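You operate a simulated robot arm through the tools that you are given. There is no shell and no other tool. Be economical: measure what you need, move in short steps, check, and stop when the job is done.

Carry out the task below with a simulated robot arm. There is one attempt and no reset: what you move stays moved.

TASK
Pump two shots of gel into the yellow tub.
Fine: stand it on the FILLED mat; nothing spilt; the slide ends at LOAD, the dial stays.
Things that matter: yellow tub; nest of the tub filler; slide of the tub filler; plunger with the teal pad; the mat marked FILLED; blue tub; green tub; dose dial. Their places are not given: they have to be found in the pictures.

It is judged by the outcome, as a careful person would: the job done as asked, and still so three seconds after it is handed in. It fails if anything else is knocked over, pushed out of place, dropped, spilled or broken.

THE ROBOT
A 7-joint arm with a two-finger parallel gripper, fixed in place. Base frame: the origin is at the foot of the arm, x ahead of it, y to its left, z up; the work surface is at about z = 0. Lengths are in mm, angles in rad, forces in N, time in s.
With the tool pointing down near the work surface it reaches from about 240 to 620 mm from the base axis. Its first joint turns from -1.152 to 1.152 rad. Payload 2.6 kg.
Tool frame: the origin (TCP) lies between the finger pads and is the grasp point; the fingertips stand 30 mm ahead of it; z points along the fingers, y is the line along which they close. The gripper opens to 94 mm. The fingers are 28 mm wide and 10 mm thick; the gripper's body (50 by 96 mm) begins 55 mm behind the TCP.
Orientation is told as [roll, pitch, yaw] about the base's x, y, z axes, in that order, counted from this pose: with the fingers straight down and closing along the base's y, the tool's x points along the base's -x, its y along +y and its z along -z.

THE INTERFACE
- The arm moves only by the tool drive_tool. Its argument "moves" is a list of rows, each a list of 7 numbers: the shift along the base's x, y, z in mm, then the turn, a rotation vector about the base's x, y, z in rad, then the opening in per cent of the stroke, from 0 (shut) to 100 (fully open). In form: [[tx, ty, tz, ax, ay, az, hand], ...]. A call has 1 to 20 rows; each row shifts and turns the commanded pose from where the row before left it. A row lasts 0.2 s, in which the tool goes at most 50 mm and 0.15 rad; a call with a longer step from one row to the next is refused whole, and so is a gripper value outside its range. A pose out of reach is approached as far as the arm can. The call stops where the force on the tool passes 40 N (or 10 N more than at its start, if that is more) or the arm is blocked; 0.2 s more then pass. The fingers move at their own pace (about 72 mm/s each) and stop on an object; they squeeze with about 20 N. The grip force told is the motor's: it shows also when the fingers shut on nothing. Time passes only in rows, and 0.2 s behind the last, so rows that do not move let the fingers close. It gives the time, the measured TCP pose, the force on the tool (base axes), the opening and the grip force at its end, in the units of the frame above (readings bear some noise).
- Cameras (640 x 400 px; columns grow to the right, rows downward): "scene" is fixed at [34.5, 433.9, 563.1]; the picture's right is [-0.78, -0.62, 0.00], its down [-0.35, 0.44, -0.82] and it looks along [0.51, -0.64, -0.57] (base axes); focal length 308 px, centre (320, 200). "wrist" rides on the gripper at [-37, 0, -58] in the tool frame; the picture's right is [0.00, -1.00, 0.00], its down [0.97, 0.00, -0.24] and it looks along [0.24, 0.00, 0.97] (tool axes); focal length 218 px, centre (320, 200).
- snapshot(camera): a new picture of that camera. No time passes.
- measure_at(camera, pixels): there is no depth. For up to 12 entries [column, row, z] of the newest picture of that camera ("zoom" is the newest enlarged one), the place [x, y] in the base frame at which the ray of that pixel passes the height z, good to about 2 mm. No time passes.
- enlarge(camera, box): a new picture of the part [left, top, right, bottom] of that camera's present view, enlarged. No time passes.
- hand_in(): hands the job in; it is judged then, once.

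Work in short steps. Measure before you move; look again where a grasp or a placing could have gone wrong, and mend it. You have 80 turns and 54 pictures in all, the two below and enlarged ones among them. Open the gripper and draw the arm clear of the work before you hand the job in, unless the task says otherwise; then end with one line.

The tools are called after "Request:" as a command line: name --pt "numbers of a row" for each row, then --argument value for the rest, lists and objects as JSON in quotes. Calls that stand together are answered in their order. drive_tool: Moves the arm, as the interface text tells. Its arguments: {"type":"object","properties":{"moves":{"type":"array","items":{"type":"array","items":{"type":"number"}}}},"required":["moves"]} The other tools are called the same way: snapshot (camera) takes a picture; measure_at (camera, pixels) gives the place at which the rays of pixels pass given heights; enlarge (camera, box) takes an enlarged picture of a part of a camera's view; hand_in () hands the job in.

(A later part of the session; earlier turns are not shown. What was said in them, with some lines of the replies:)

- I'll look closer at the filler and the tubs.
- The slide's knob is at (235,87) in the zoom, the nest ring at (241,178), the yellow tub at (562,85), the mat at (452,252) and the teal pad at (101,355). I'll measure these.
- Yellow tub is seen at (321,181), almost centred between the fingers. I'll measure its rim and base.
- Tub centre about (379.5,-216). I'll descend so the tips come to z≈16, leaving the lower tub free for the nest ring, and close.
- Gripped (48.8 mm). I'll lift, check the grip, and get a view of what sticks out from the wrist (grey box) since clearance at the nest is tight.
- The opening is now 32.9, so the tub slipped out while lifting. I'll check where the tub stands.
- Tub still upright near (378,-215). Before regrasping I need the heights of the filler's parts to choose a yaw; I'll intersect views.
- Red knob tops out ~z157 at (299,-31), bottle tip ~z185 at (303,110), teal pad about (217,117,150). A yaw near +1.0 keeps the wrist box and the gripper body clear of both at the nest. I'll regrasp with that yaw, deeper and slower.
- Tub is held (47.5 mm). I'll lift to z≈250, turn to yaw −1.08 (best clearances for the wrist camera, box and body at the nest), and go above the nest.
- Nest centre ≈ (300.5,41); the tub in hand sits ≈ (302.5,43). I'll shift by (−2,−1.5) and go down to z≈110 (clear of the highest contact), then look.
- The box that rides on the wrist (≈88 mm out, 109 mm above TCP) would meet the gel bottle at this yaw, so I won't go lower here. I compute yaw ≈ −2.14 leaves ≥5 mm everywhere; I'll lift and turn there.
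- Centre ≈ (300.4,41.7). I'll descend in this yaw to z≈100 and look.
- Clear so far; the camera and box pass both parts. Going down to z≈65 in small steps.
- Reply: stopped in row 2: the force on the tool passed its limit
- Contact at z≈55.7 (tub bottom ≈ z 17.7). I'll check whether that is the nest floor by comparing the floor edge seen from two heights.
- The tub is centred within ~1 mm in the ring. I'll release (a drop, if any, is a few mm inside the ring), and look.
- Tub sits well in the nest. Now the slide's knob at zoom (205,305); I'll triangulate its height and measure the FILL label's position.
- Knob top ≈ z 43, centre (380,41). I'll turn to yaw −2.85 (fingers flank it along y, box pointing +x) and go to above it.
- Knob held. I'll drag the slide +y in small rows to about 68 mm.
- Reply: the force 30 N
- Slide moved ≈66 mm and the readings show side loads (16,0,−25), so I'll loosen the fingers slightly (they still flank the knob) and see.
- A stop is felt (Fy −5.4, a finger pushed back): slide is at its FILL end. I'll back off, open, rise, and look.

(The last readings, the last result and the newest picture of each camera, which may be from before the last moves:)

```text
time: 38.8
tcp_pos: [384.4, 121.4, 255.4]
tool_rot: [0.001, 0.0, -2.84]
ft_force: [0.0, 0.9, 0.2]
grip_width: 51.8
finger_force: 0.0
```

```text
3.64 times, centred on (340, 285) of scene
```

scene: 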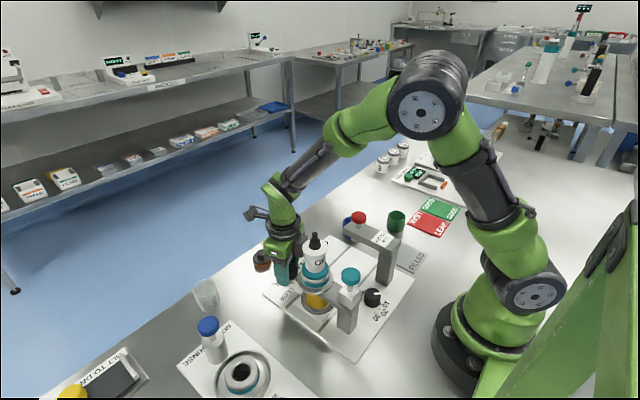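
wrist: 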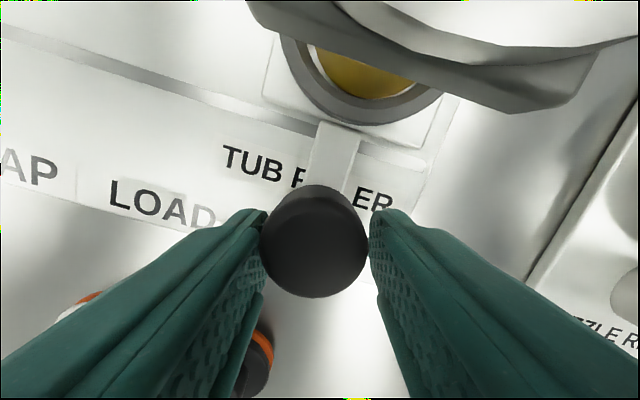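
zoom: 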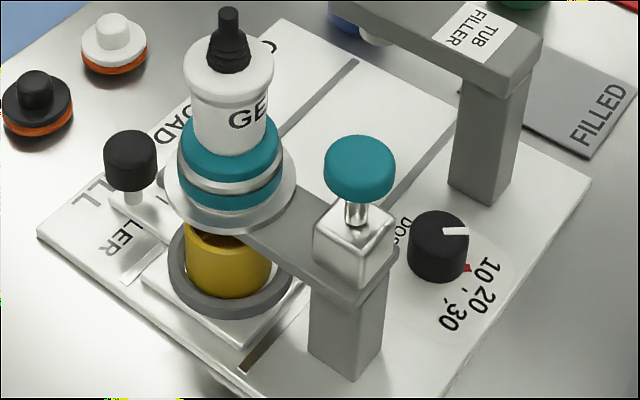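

Tub stands under the nozzle, knob at FILL, dial unmoved (pointer as before). Next I close the fingers and go above the teal pad.

Request:
drive_tool --pt "0 0 20 0 0 0 20" --pt "-40 0 0 0 0 0 0" --pt "-45 0 0 0 0 0 0" --pt "-45 -2 0 0 0 0 0" --pt "-37 -2 0 0 0 0 0" --pt "0 0 0 0 0 0 0"

Request:
snapshot --camera "wrist"

Request:
measure_at --camera "zoom" --pixels '[[360, 160, 140], [360, 160, 150], [360, 160, 160], [130, 145, 43], [325, 165, 150], [395, 172, 150]]'

```text
time: 40.1
tcp_pos: [218.0, 116.3, 274.9]
tool_rot: [0.0, 0.001, -2.839]
ft_force: [-0.6, 0.4, -0.1]
grip_width: 0.0
finger_force: 20.2
```

```text
11 pictures are left
```

wrist: 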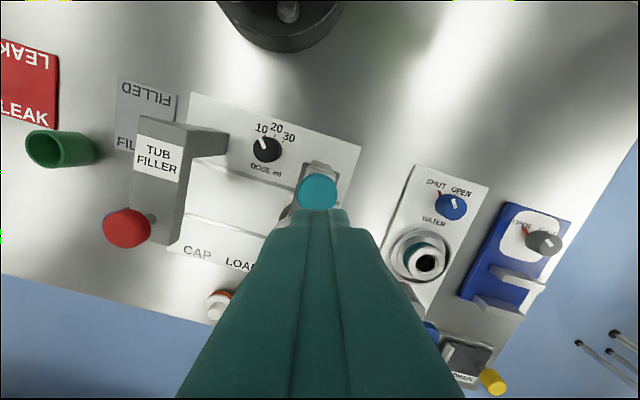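

```text
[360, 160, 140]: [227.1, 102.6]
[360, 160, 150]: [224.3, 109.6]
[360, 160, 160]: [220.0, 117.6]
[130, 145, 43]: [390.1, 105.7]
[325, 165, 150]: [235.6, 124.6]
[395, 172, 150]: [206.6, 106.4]
```

Request:
measure_at --camera "wrist" --pixels '[[318, 191, 140], [318, 191, 150], [318, 191, 160], [298, 193, 150], [337, 193, 150], [317, 172, 150]]'

```text
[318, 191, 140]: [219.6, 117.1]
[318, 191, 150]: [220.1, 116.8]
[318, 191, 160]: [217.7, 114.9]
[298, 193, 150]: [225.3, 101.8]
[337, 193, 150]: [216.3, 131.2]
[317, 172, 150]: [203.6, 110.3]
```

Pad centre ≈ (219.5,116), top ≈ z 156. I'll descend over it and then press softly.

Request:
drive_tool --pt "1.5 0 -30 0 0 0 0" --pt "0 0 -30 0 0 0 0" --pt "0 0 -17 0 0 0 0" --pt "0 0 -3 0 0 0 0" --pt "0 0 -3 0 0 0 0" --pt "0 0 -3 0 0 0 0"

Request:
enlarge --camera "scene" --box '[260, 220, 420, 340]'

```text
time: 41.5
tcp_pos: [219.4, 115.9, 188.8]
tool_rot: [0.0, -0.001, -2.843]
ft_force: [0.4, 1.0, 0.4]
grip_width: 0.0
finger_force: 20.1
```

```text
3.33 times, centred on (340, 280) of scene
```

zoom: 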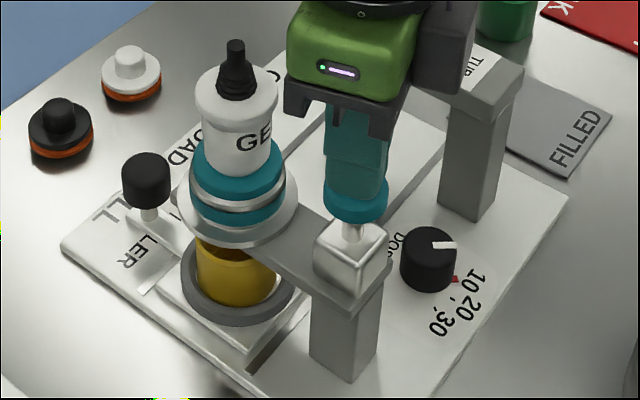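

The fingertips are just over the pad. First stroke: press down in 2 mm rows, watching the force.

Request:
drive_tool --pt "0 0 -2 0 0 0 0" --pt "0 0 -2 0 0 0 0" --pt "0 0 -2 0 0 0 0" --pt "0 0 -2 0 0 0 0" --pt "0 0 -2 0 0 0 0" --pt "0 0 -2 0 0 0 0"

```text
time: 43.0
tcp_pos: [219.9, 116.6, 176.1]
tool_rot: [0.001, 0.0, -2.84]
ft_force: [1.0, 0.1, 3.4]
grip_width: 0.0
finger_force: 19.8
```

Request:
drive_tool --pt "0 0 -2 0 0 0 0" --pt "0 0 -2 0 0 0 0" --pt "0 0 -2 0 0 0 0" --pt "0 0 -2 0 0 0 0" --pt "0 0 -2 0 0 0 0" --pt "0 0 -2 0 0 0 0"

Request:
enlarge --camera "scene" --box '[260, 220, 420, 340]'

```text
time: 44.0
tcp_pos: [220.5, 115.9, 169.6]
tool_rot: [0.0, 0.001, -2.842]
ft_force: [-3.5, -3.5, 11.8]
grip_width: 0.1
finger_force: 19.7
stopped in row 5: the force on the tool passed its limit (the readings are from after the stop); the commanded pose is now the measured one
```

```text
3.33 times, centred on (340, 280) of scene
```

zoom: 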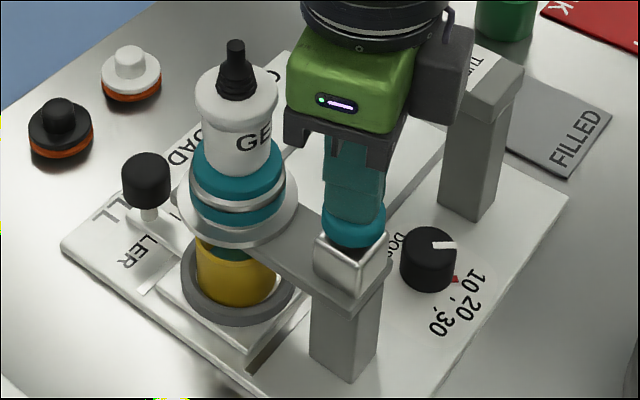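

The pad bottomed (z 169.6) and gel appears below the nozzle. I'll hold briefly, then rise fully, wait, and look.

Request:
drive_tool --pt "0 0 0 0 0 0 0" --pt "0 0 0 0 0 0 0" --pt "0 0 0 0 0 0 0" --pt "0 0 3 0 0 0 0" --pt "0 0 5 0 0 0 0" --pt "0 0 6 0 0 0 0" --pt "0 0 8 0 0 0 0" --pt "0 0 6 0 0 0 0" --pt "0 0 0 0 0 0 0" --pt "0 0 0 0 0 0 0" --pt "0 0 0 0 0 0 0" --pt "0 0 0 0 0 0 0"

Request:
enlarge --camera "scene" --box '[260, 220, 420, 340]'

```text
time: 46.6
tcp_pos: [220.1, 116.3, 197.9]
tool_rot: [0.0, 0.001, -2.842]
ft_force: [-0.1, 0.6, -0.3]
grip_width: 0.0
finger_force: 19.9
```

```text
3.33 times, centred on (340, 280) of scene
```

zoom: 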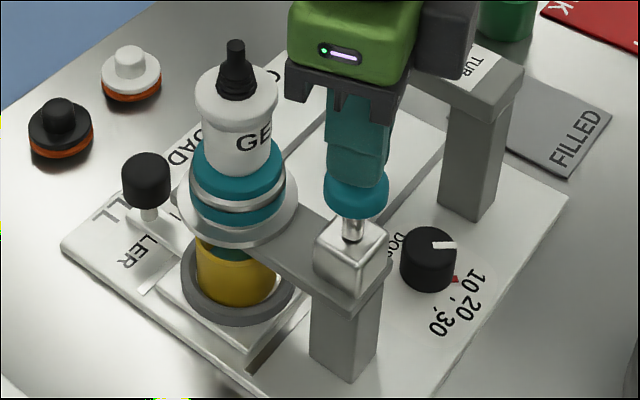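

Pad is fully back. Second stroke, the same way, then hold and release.

Request:
drive_tool --pt "0 0 -8 0 0 0 0" --pt "0 0 -2 0 0 0 0" --pt "0 0 -2 0 0 0 0" --pt "0 0 -2 0 0 0 0" --pt "0 0 -2 0 0 0 0" --pt "0 0 -2 0 0 0 0" --pt "0 0 -2 0 0 0 0" --pt "0 0 -2 0 0 0 0" --pt "0 0 -2 0 0 0 0" --pt "0 0 -2 0 0 0 0" --pt "0 0 -2 0 0 0 0" --pt "0 0 -2 0 0 0 0" --pt "0 0 -2 0 0 0 0"

Request:
drive_tool --pt "0 0 0 0 0 0 0" --pt "0 0 0 0 0 0 0" --pt "0 0 0 0 0 0 0"

```text
time: 49.2
tcp_pos: [220.0, 117.0, 170.8]
tool_rot: [0.001, 0.005, -2.844]
ft_force: [-5.1, -2.7, 10.9]
grip_width: 0.3
finger_force: 20.0
stopped in row 12: the force on the tool passed its limit (the readings are from after the stop); the commanded pose is now the measured one
```

```text
time: 50.0
tcp_pos: [220.1, 116.3, 170.3]
tool_rot: [-0.001, 0.003, -2.842]
ft_force: [-7.1, -3.6, 20.3]
grip_width: 0.1
finger_force: 19.4
```

Second stroke bottomed too. Rising, waiting a bit, and returning above the slide's knob.

Request:
drive_tool --pt "0 0 4 0 0 0 0" --pt "0 0 6 0 0 0 0" --pt "0 0 10 0 0 0 0" --pt "0 0 40 0 0 0 0" --pt "0 0 45 0 0 0 0" --pt "40 0 0 0 0 0 0" --pt "45 0 0 0 0 0 30" --pt "45 0 0 0 0 0 62" --pt "36 1 0 0 0 0 62" --pt "0 0 -40 0 0 0 62" --pt "0 0 -45 0 0 0 62" --pt "0 0 -45 0 0 0 62" --pt "0 0 -20 0 0 0 62" --pt "0 0 0 0 0 0 62"

Request:
snapshot --camera "wrist"

```text
time: 53.0
tcp_pos: [384.7, 117.8, 122.7]
tool_rot: [0.002, 0.005, -2.843]
ft_force: [-0.1, 1.6, -0.3]
grip_width: 58.2
finger_force: 0.0
```

```text
7 pictures are left
```

wrist: 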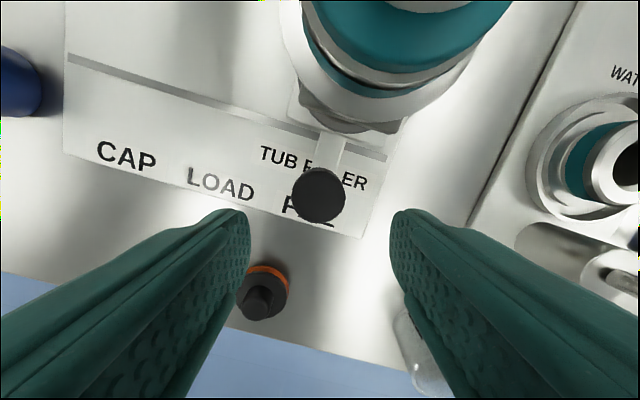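

Request:
measure_at --camera "wrist" --pixels '[[319, 194, 43], [400, 320, 70], [400, 320, 40], [237, 297, 40], [220, 185, 5], [305, 208, 5]]'

```text
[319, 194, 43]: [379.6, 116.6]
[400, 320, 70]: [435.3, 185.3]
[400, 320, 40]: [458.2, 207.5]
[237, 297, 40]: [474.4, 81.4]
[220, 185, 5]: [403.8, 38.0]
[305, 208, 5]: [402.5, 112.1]
```

Knob at (379.6,116.6). I'll descend and lightly flank it with the fingers.

Request:
drive_tool --pt "0 -1 -20 0 0 0 62" --pt "0 0 -20 0 0 0 62" --pt "0 0 -14 0 0 0 62" --pt "0 0 -10 0 0 0 62" --pt "0 0 0 0 0 0 50" --pt "0 0 0 0 0 0 40" --pt "0 0 0 0 0 0 40"

```text
time: 54.6
tcp_pos: [386.2, 116.1, 61.0]
tool_rot: [0.001, 0.005, -2.844]
ft_force: [-0.2, -0.9, -0.3]
grip_width: 37.6
finger_force: 0.0
```

Request:
drive_tool --pt "0 -3 -2 0 0 0 40" --pt "0 -5 0 0 0 0 40" --pt "0 -5 0 0 0 0 40" --pt "0 -5 0 0 0 0 40" --pt "0 -5 0 0 0 0 40" --pt "0 -5 0 0 0 0 40" --pt "0 -5 0 0 0 0 40" --pt "0 -5 0 0 0 0 40" --pt "0 -5 0 0 0 0 40" --pt "0 -5 0 0 0 0 40" --pt "0 -5 0 0 0 0 40" --pt "0 -5 0 0 0 0 40" --pt "0 -5 0 0 0 0 40" --pt "0 -5 0 0 0 0 40" --pt "0 -2 0 0 0 0 40" --pt "0 0 0 0 0 0 40"

Request:
drive_tool --pt "0 0 0 0 0 0 40"

```text
time: 58.0
tcp_pos: [387.1, 45.7, 58.7]
tool_rot: [0.001, 0.001, -2.843]
ft_force: [0.1, -0.2, 0.5]
grip_width: 37.8
finger_force: 0.3
```

```text
time: 58.4
tcp_pos: [385.6, 45.8, 59.8]
tool_rot: [0.002, 0.004, -2.844]
ft_force: [-1.0, 0.0, -1.2]
grip_width: 37.5
finger_force: 0.0
```

Request:
drive_tool --pt "0 -2 0 0 0 0 40" --pt "0 -2 0 0 0 0 40" --pt "0 -1 0 0 0 0 40" --pt "0 0 0 0 0 0 40"

Request:
snapshot --camera "wrist"

```text
time: 59.4
tcp_pos: [386.2, 42.2, 58.1]
tool_rot: [0.002, 0.003, -2.84]
ft_force: [0.6, 0.3, 0.8]
grip_width: 37.5
finger_force: 0.0
```

```text
6 pictures are left
```

wrist: 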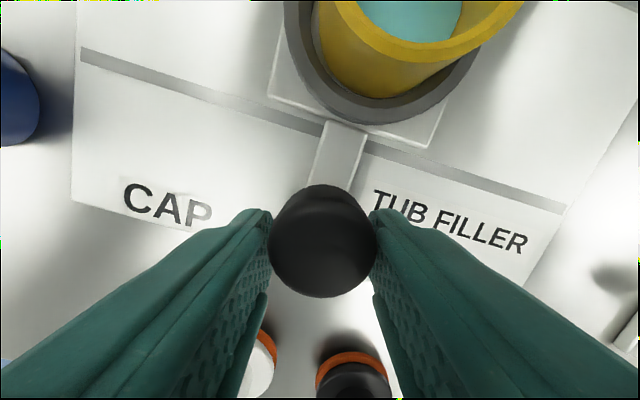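

Request:
measure_at --camera "wrist" --pixels '[[322, 240, 43], [270, 240, 43], [376, 240, 43], [322, 225, 43]]'

Request:
drive_tool --pt "0 0 0 0 0 0 40"

```text
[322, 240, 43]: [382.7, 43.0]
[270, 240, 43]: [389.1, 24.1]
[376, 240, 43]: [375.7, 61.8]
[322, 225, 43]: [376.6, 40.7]
```

```text
time: 59.8
tcp_pos: [386.1, 41.0, 58.4]
tool_rot: [-0.001, 0.004, -2.841]
ft_force: [-0.7, 0.4, 1.2]
grip_width: 37.8
finger_force: 0.1
```

Knob ≈ y 42, as at the start, and teal gel is in the tub. I'll open, rise, and go back over the nest at yaw −2.14.

Request:
drive_tool --pt "0 0 0 0 0 0 48" --pt "0 0 0 0 0 0 60" --pt "0 0 20 0 0 0 62" --pt "0 0 40 0 0 0 68" --pt "0 0 45 0 0 0 68" --pt "0 0 45 0 0 0.14 68" --pt "0 0 23 0 0 0.14 68" --pt "-26 0 0 0 0 0.14 68" --pt "-30 0 0 0 0 0.14 68" --pt "-30 0 0 0 0 0.14 68" --pt "0 0 0 0 0 0 68"

Request:
enlarge --camera "wrist" --box '[160, 60, 480, 260]'

```text
time: 62.2
tcp_pos: [299.1, 42.0, 232.1]
tool_rot: [0.002, 0.003, -2.14]
ft_force: [0.4, 1.0, 0.4]
grip_width: 64.1
finger_force: 0.1
```

```text
2.00 times, centred on (320, 160) of wrist
```

zoom: 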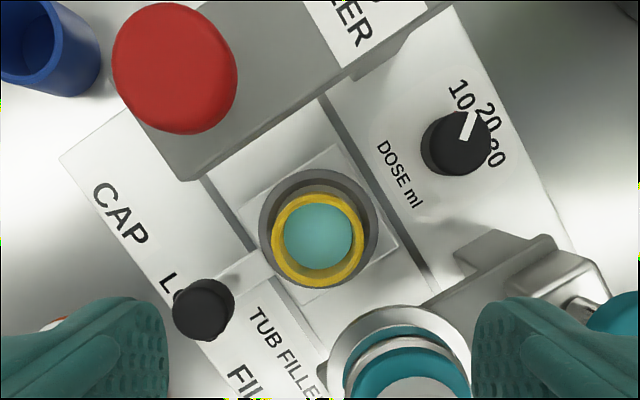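

Nest, knob and dial are at their starting pixels. The tub holds gel, so I'll move gently: descend vertically and grasp as before.

Request:
drive_tool --pt "0.5 -0.5 -30 0 0 0 68" --pt "0 0 -30 0 0 0 68" --pt "0 0 -30 0 0 0 68" --pt "0 0 -30 0 0 0 68" --pt "0 0 -20 0 0 0 68" --pt "0 0 -15 0 0 0 68" --pt "0 0 -10 0 0 0 68" --pt "0 0 -6 0 0 0 68" --pt "0 0 -4 0 0 0 68" --pt "0 0 0 0 0 0 68"

```text
time: 64.4
tcp_pos: [299.5, 40.9, 57.1]
tool_rot: [-0.001, 0.004, -2.143]
ft_force: [0.4, 1.2, -0.8]
grip_width: 64.1
finger_force: 0.0
```

Request:
drive_tool --pt "0 0 -0.5 0 0 0 60" --pt "0 0 0 0 0 0 55" --pt "0 0 0 0 0 0 51" --pt "0 0 0 0 0 0 46" --pt "0 0 0 0 0 0 30" --pt "0 0 0 0 0 0 30" --pt "0 0 0 0 0 0 30" --pt "0 0 1 0 0 0 30" --pt "0 0 2 0 0 0 30" --pt "0 0 2 0 0 0 30"

```text
time: 66.6
tcp_pos: [301.0, 41.6, 59.9]
tool_rot: [0.0, 0.002, -2.142]
ft_force: [0.1, -0.6, -1.0]
grip_width: 47.8
finger_force: 20.2
```

Held (47.8 mm). Lifting smoothly, straight up.

Request:
drive_tool --pt "0 0 3 0 0 0 30" --pt "0 0 4 0 0 0 30" --pt "0 0 6 0 0 0 30" --pt "0 0 8 0 0 0 30" --pt "0 0 10 0 0 0 30" --pt "0 0 12 0 0 0 30" --pt "0 0 13 0 0 0 30" --pt "0 0 14 0 0 0 30" --pt "0 0 14 0 0 0 30" --pt "0 0 14 0 0 0 30" --pt "0 0 14 0 0 0 30" --pt "0 0 14 0 0 0 30" --pt "0 0 14 0 0 0 30" --pt "0 0 12 0 0 0 30" --pt "0 0 8 0 0 0 30" --pt "0 0 6 0 0 0 30" --pt "0 0 3 0 0 0 30" --pt "0 0 1 0 0 0 30"

Request:
snapshot --camera "wrist"

```text
time: 70.4
tcp_pos: [301.2, 41.1, 231.3]
tool_rot: [0.002, 0.002, -2.143]
ft_force: [-0.1, 0.2, -1.2]
grip_width: 47.8
finger_force: 19.7
```

```text
4 pictures are left
```

wrist: 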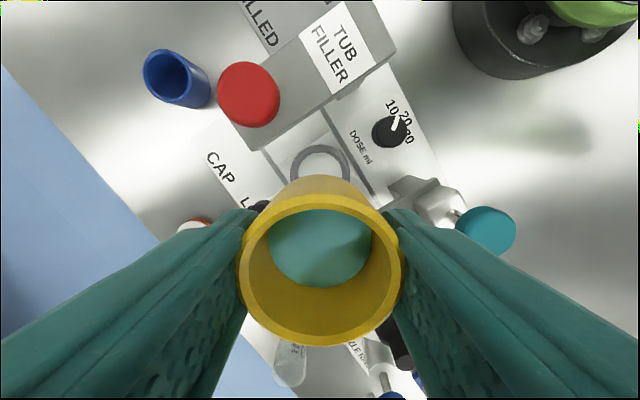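

Tub is level with gel visible; nest is empty and the ring in place. I'll carry it smoothly to above the FILLED mat (centre ≈ (225,−144)), turning with the arm.

Request:
drive_tool --pt "-1 -2 0 0 0 0 30" --pt "-2 -5 0 0 0 -0.02 30" --pt "-3 -8 0 0 0 -0.04 30" --pt "-4 -11 0 0 0 -0.05 30" --pt "-5 -13 0 0 0 -0.05 30" --pt "-5 -13 0 0 0 -0.05 30" --pt "-5 -13 0 0 0 -0.05 30" --pt "-5 -13 0 0 0 -0.05 30" --pt "-5 -13 0 0 0 -0.05 30" --pt "-5 -13 0 0 0 -0.05 30" --pt "-5 -13 0 0 0 -0.05 30" --pt "-5 -13 0 0 0 -0.05 30" --pt "-5 -13 0 0 0 -0.05 30" --pt "-5 -13 0 0 0 -0.05 30" --pt "-4 -12 0 0 0 -0.04 30" --pt "-3 -9 0 0 0 -0.03 30" --pt "-2 -6 0 0 0 -0.02 30" --pt "-2 -4 0 0 0 0 30" --pt "0 -1 0 0 0 0 30" --pt "0 0 0 0 0 0 30"

Request:
snapshot --camera "wrist"

```text
time: 74.6
tcp_pos: [229.8, -146.6, 232.1]
tool_rot: [0.001, 0.003, -2.841]
ft_force: [-0.5, 0.0, -0.6]
grip_width: 47.9
finger_force: 20.0
```

```text
3 pictures are left
```

wrist: 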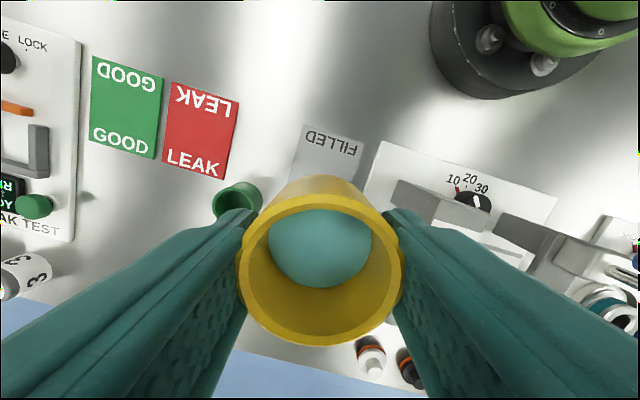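

Request:
measure_at --camera "wrist" --pixels '[[303, 124, 1], [365, 142, 1], [289, 183, 1]]'

```text
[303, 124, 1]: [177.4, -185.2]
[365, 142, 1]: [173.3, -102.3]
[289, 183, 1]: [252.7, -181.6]
```

Mat spans x 175–275, y −102…−185; the tub is over its centre. Lowering smoothly.

Request:
drive_tool --pt "-1 1 -3 0 0 0 30" --pt "-1 1 -6 0 0 0 30" --pt "-1 0 -10 0 0 0 30" --pt "0 0 -13 0 0 0 30" --pt "0 0 -14 0 0 0 30" --pt "0 0 -14 0 0 0 30" --pt "0 0 -14 0 0 0 30" --pt "0 0 -14 0 0 0 30" --pt "0 0 -14 0 0 0 30" --pt "0 0 -14 0 0 0 30" --pt "0 0 -14 0 0 0 30" --pt "0 0 -13 0 0 0 30" --pt "0 0 -11 0 0 0 30" --pt "0 0 -9 0 0 0 30" --pt "0 0 -7 0 0 0 30" --pt "0 0 -5 0 0 0 30" --pt "0 0 -3 0 0 0 30" --pt "0 0 -2 0 0 0 30" --pt "0 0 -1 0 0 0 30"

```text
time: 78.6
tcp_pos: [226.4, -143.8, 49.0]
tool_rot: [0.002, 0.002, -2.84]
ft_force: [-0.3, 0.0, 0.1]
grip_width: 47.8
finger_force: 20.2
```

Request:
drive_tool --pt "0 0 -1.5 0 0 0 30" --pt "0 0 -1.5 0 0 0 30" --pt "0 0 -1 0 0 0 30" --pt "0 0 -1 0 0 0 30" --pt "0 0 -1 0 0 0 30" --pt "0 0 -1 0 0 0 30"

```text
time: 80.0
tcp_pos: [225.7, -145.4, 43.0]
tool_rot: [-0.001, 0.003, -2.842]
ft_force: [-1.5, 1.3, 8.0]
grip_width: 47.5
finger_force: 20.1
```

Request:
drive_tool --pt "0 0 -0.5 0 0 0 30" --pt "0 0 0 0 0 0 30"

Request:
enlarge --camera "scene" --box '[360, 180, 480, 280]'

```text
time: 80.6
tcp_pos: [226.6, -145.0, 42.1]
tool_rot: [0.003, 0.003, -2.842]
ft_force: [-1.9, 1.3, 16.2]
grip_width: 47.7
finger_force: 20.4
```

```text
4.00 times, centred on (420, 230) of scene
```

zoom: 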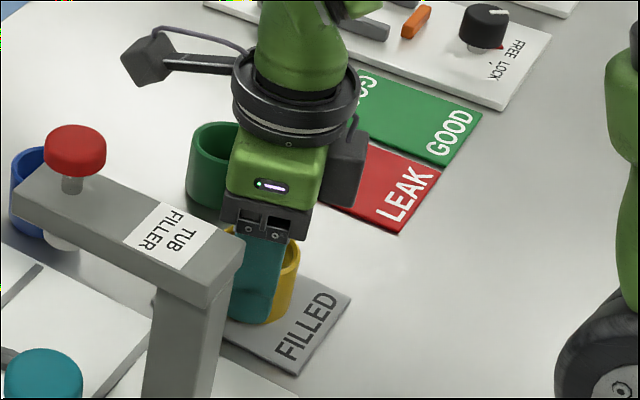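

The tub stands on the mat (16 N contact). I'll relax slightly upward, open slowly, and rise straight up.

Request:
drive_tool --pt "0 0 0.8 0 0 0 50" --pt "0 0 0 0 0 0 55" --pt "0 0 0 0 0 0 62" --pt "0 0 0 0 0 0 70" --pt "0 0 4 0 0 0 70" --pt "0 0 8 0 0 0 70" --pt "0 0 15 0 0 0 70" --pt "0 0 25 0 0 0 70" --pt "0 0 35 0 0 0 70" --pt "0 0 40 0 0 0 70" --pt "0 0 40 0 0 0 70" --pt "0 0 40 0 0 0 70" --pt "0 0 0 0 0 0 70"

Request:
snapshot --camera "wrist"

```text
time: 83.4
tcp_pos: [225.9, -144.4, 249.0]
tool_rot: [0.002, 0.004, -2.842]
ft_force: [0.7, 0.1, 0.3]
grip_width: 65.8
finger_force: 0.1
```

```text
1 pictures are left
```

wrist: 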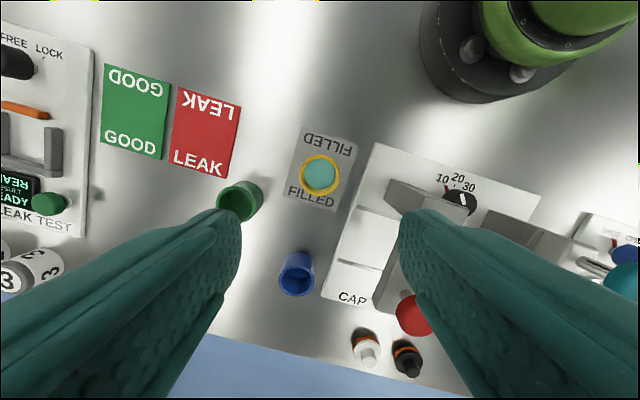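

The tub stands upright, filled, centred on the FILLED mat. I'll draw the arm up and take the last overall look.

Request:
drive_tool --pt "20 0 40 0 0 0 70" --pt "20 -10 40 0 0 0 70" --pt "20 -10 20 0 0 0 70" --pt "0 0 0 0 0 0 70" --pt "0 0 0 0 0 0 70"

Request:
enlarge --camera "scene" --box '[250, 190, 450, 340]'

```text
time: 84.6
tcp_pos: [286.6, -164.4, 348.6]
tool_rot: [0.001, 0.004, -2.842]
ft_force: [-0.2, 0.4, 0.0]
grip_width: 65.8
finger_force: 0.0
```

```text
2.67 times, centred on (350, 265) of scene
```

zoom: 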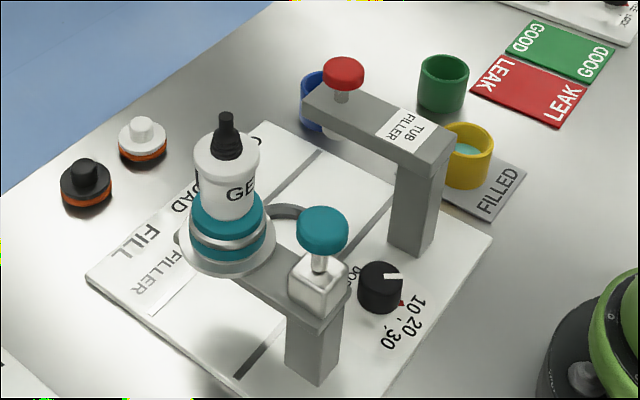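

All is in order: tub on the mat, slide at LOAD, dial untouched, nothing spilt.

Request:
hand_in

```text
The job is handed in.
```

The yellow tub got two full shots of gel and now stands upright on the FILLED mat. The slide is back at LOAD, the dial hasn't moved, and the last pictures show nothing spilt or knocked over. On my first try at picking it up, the empty tub slipped from the gripper but stayed upright in place.
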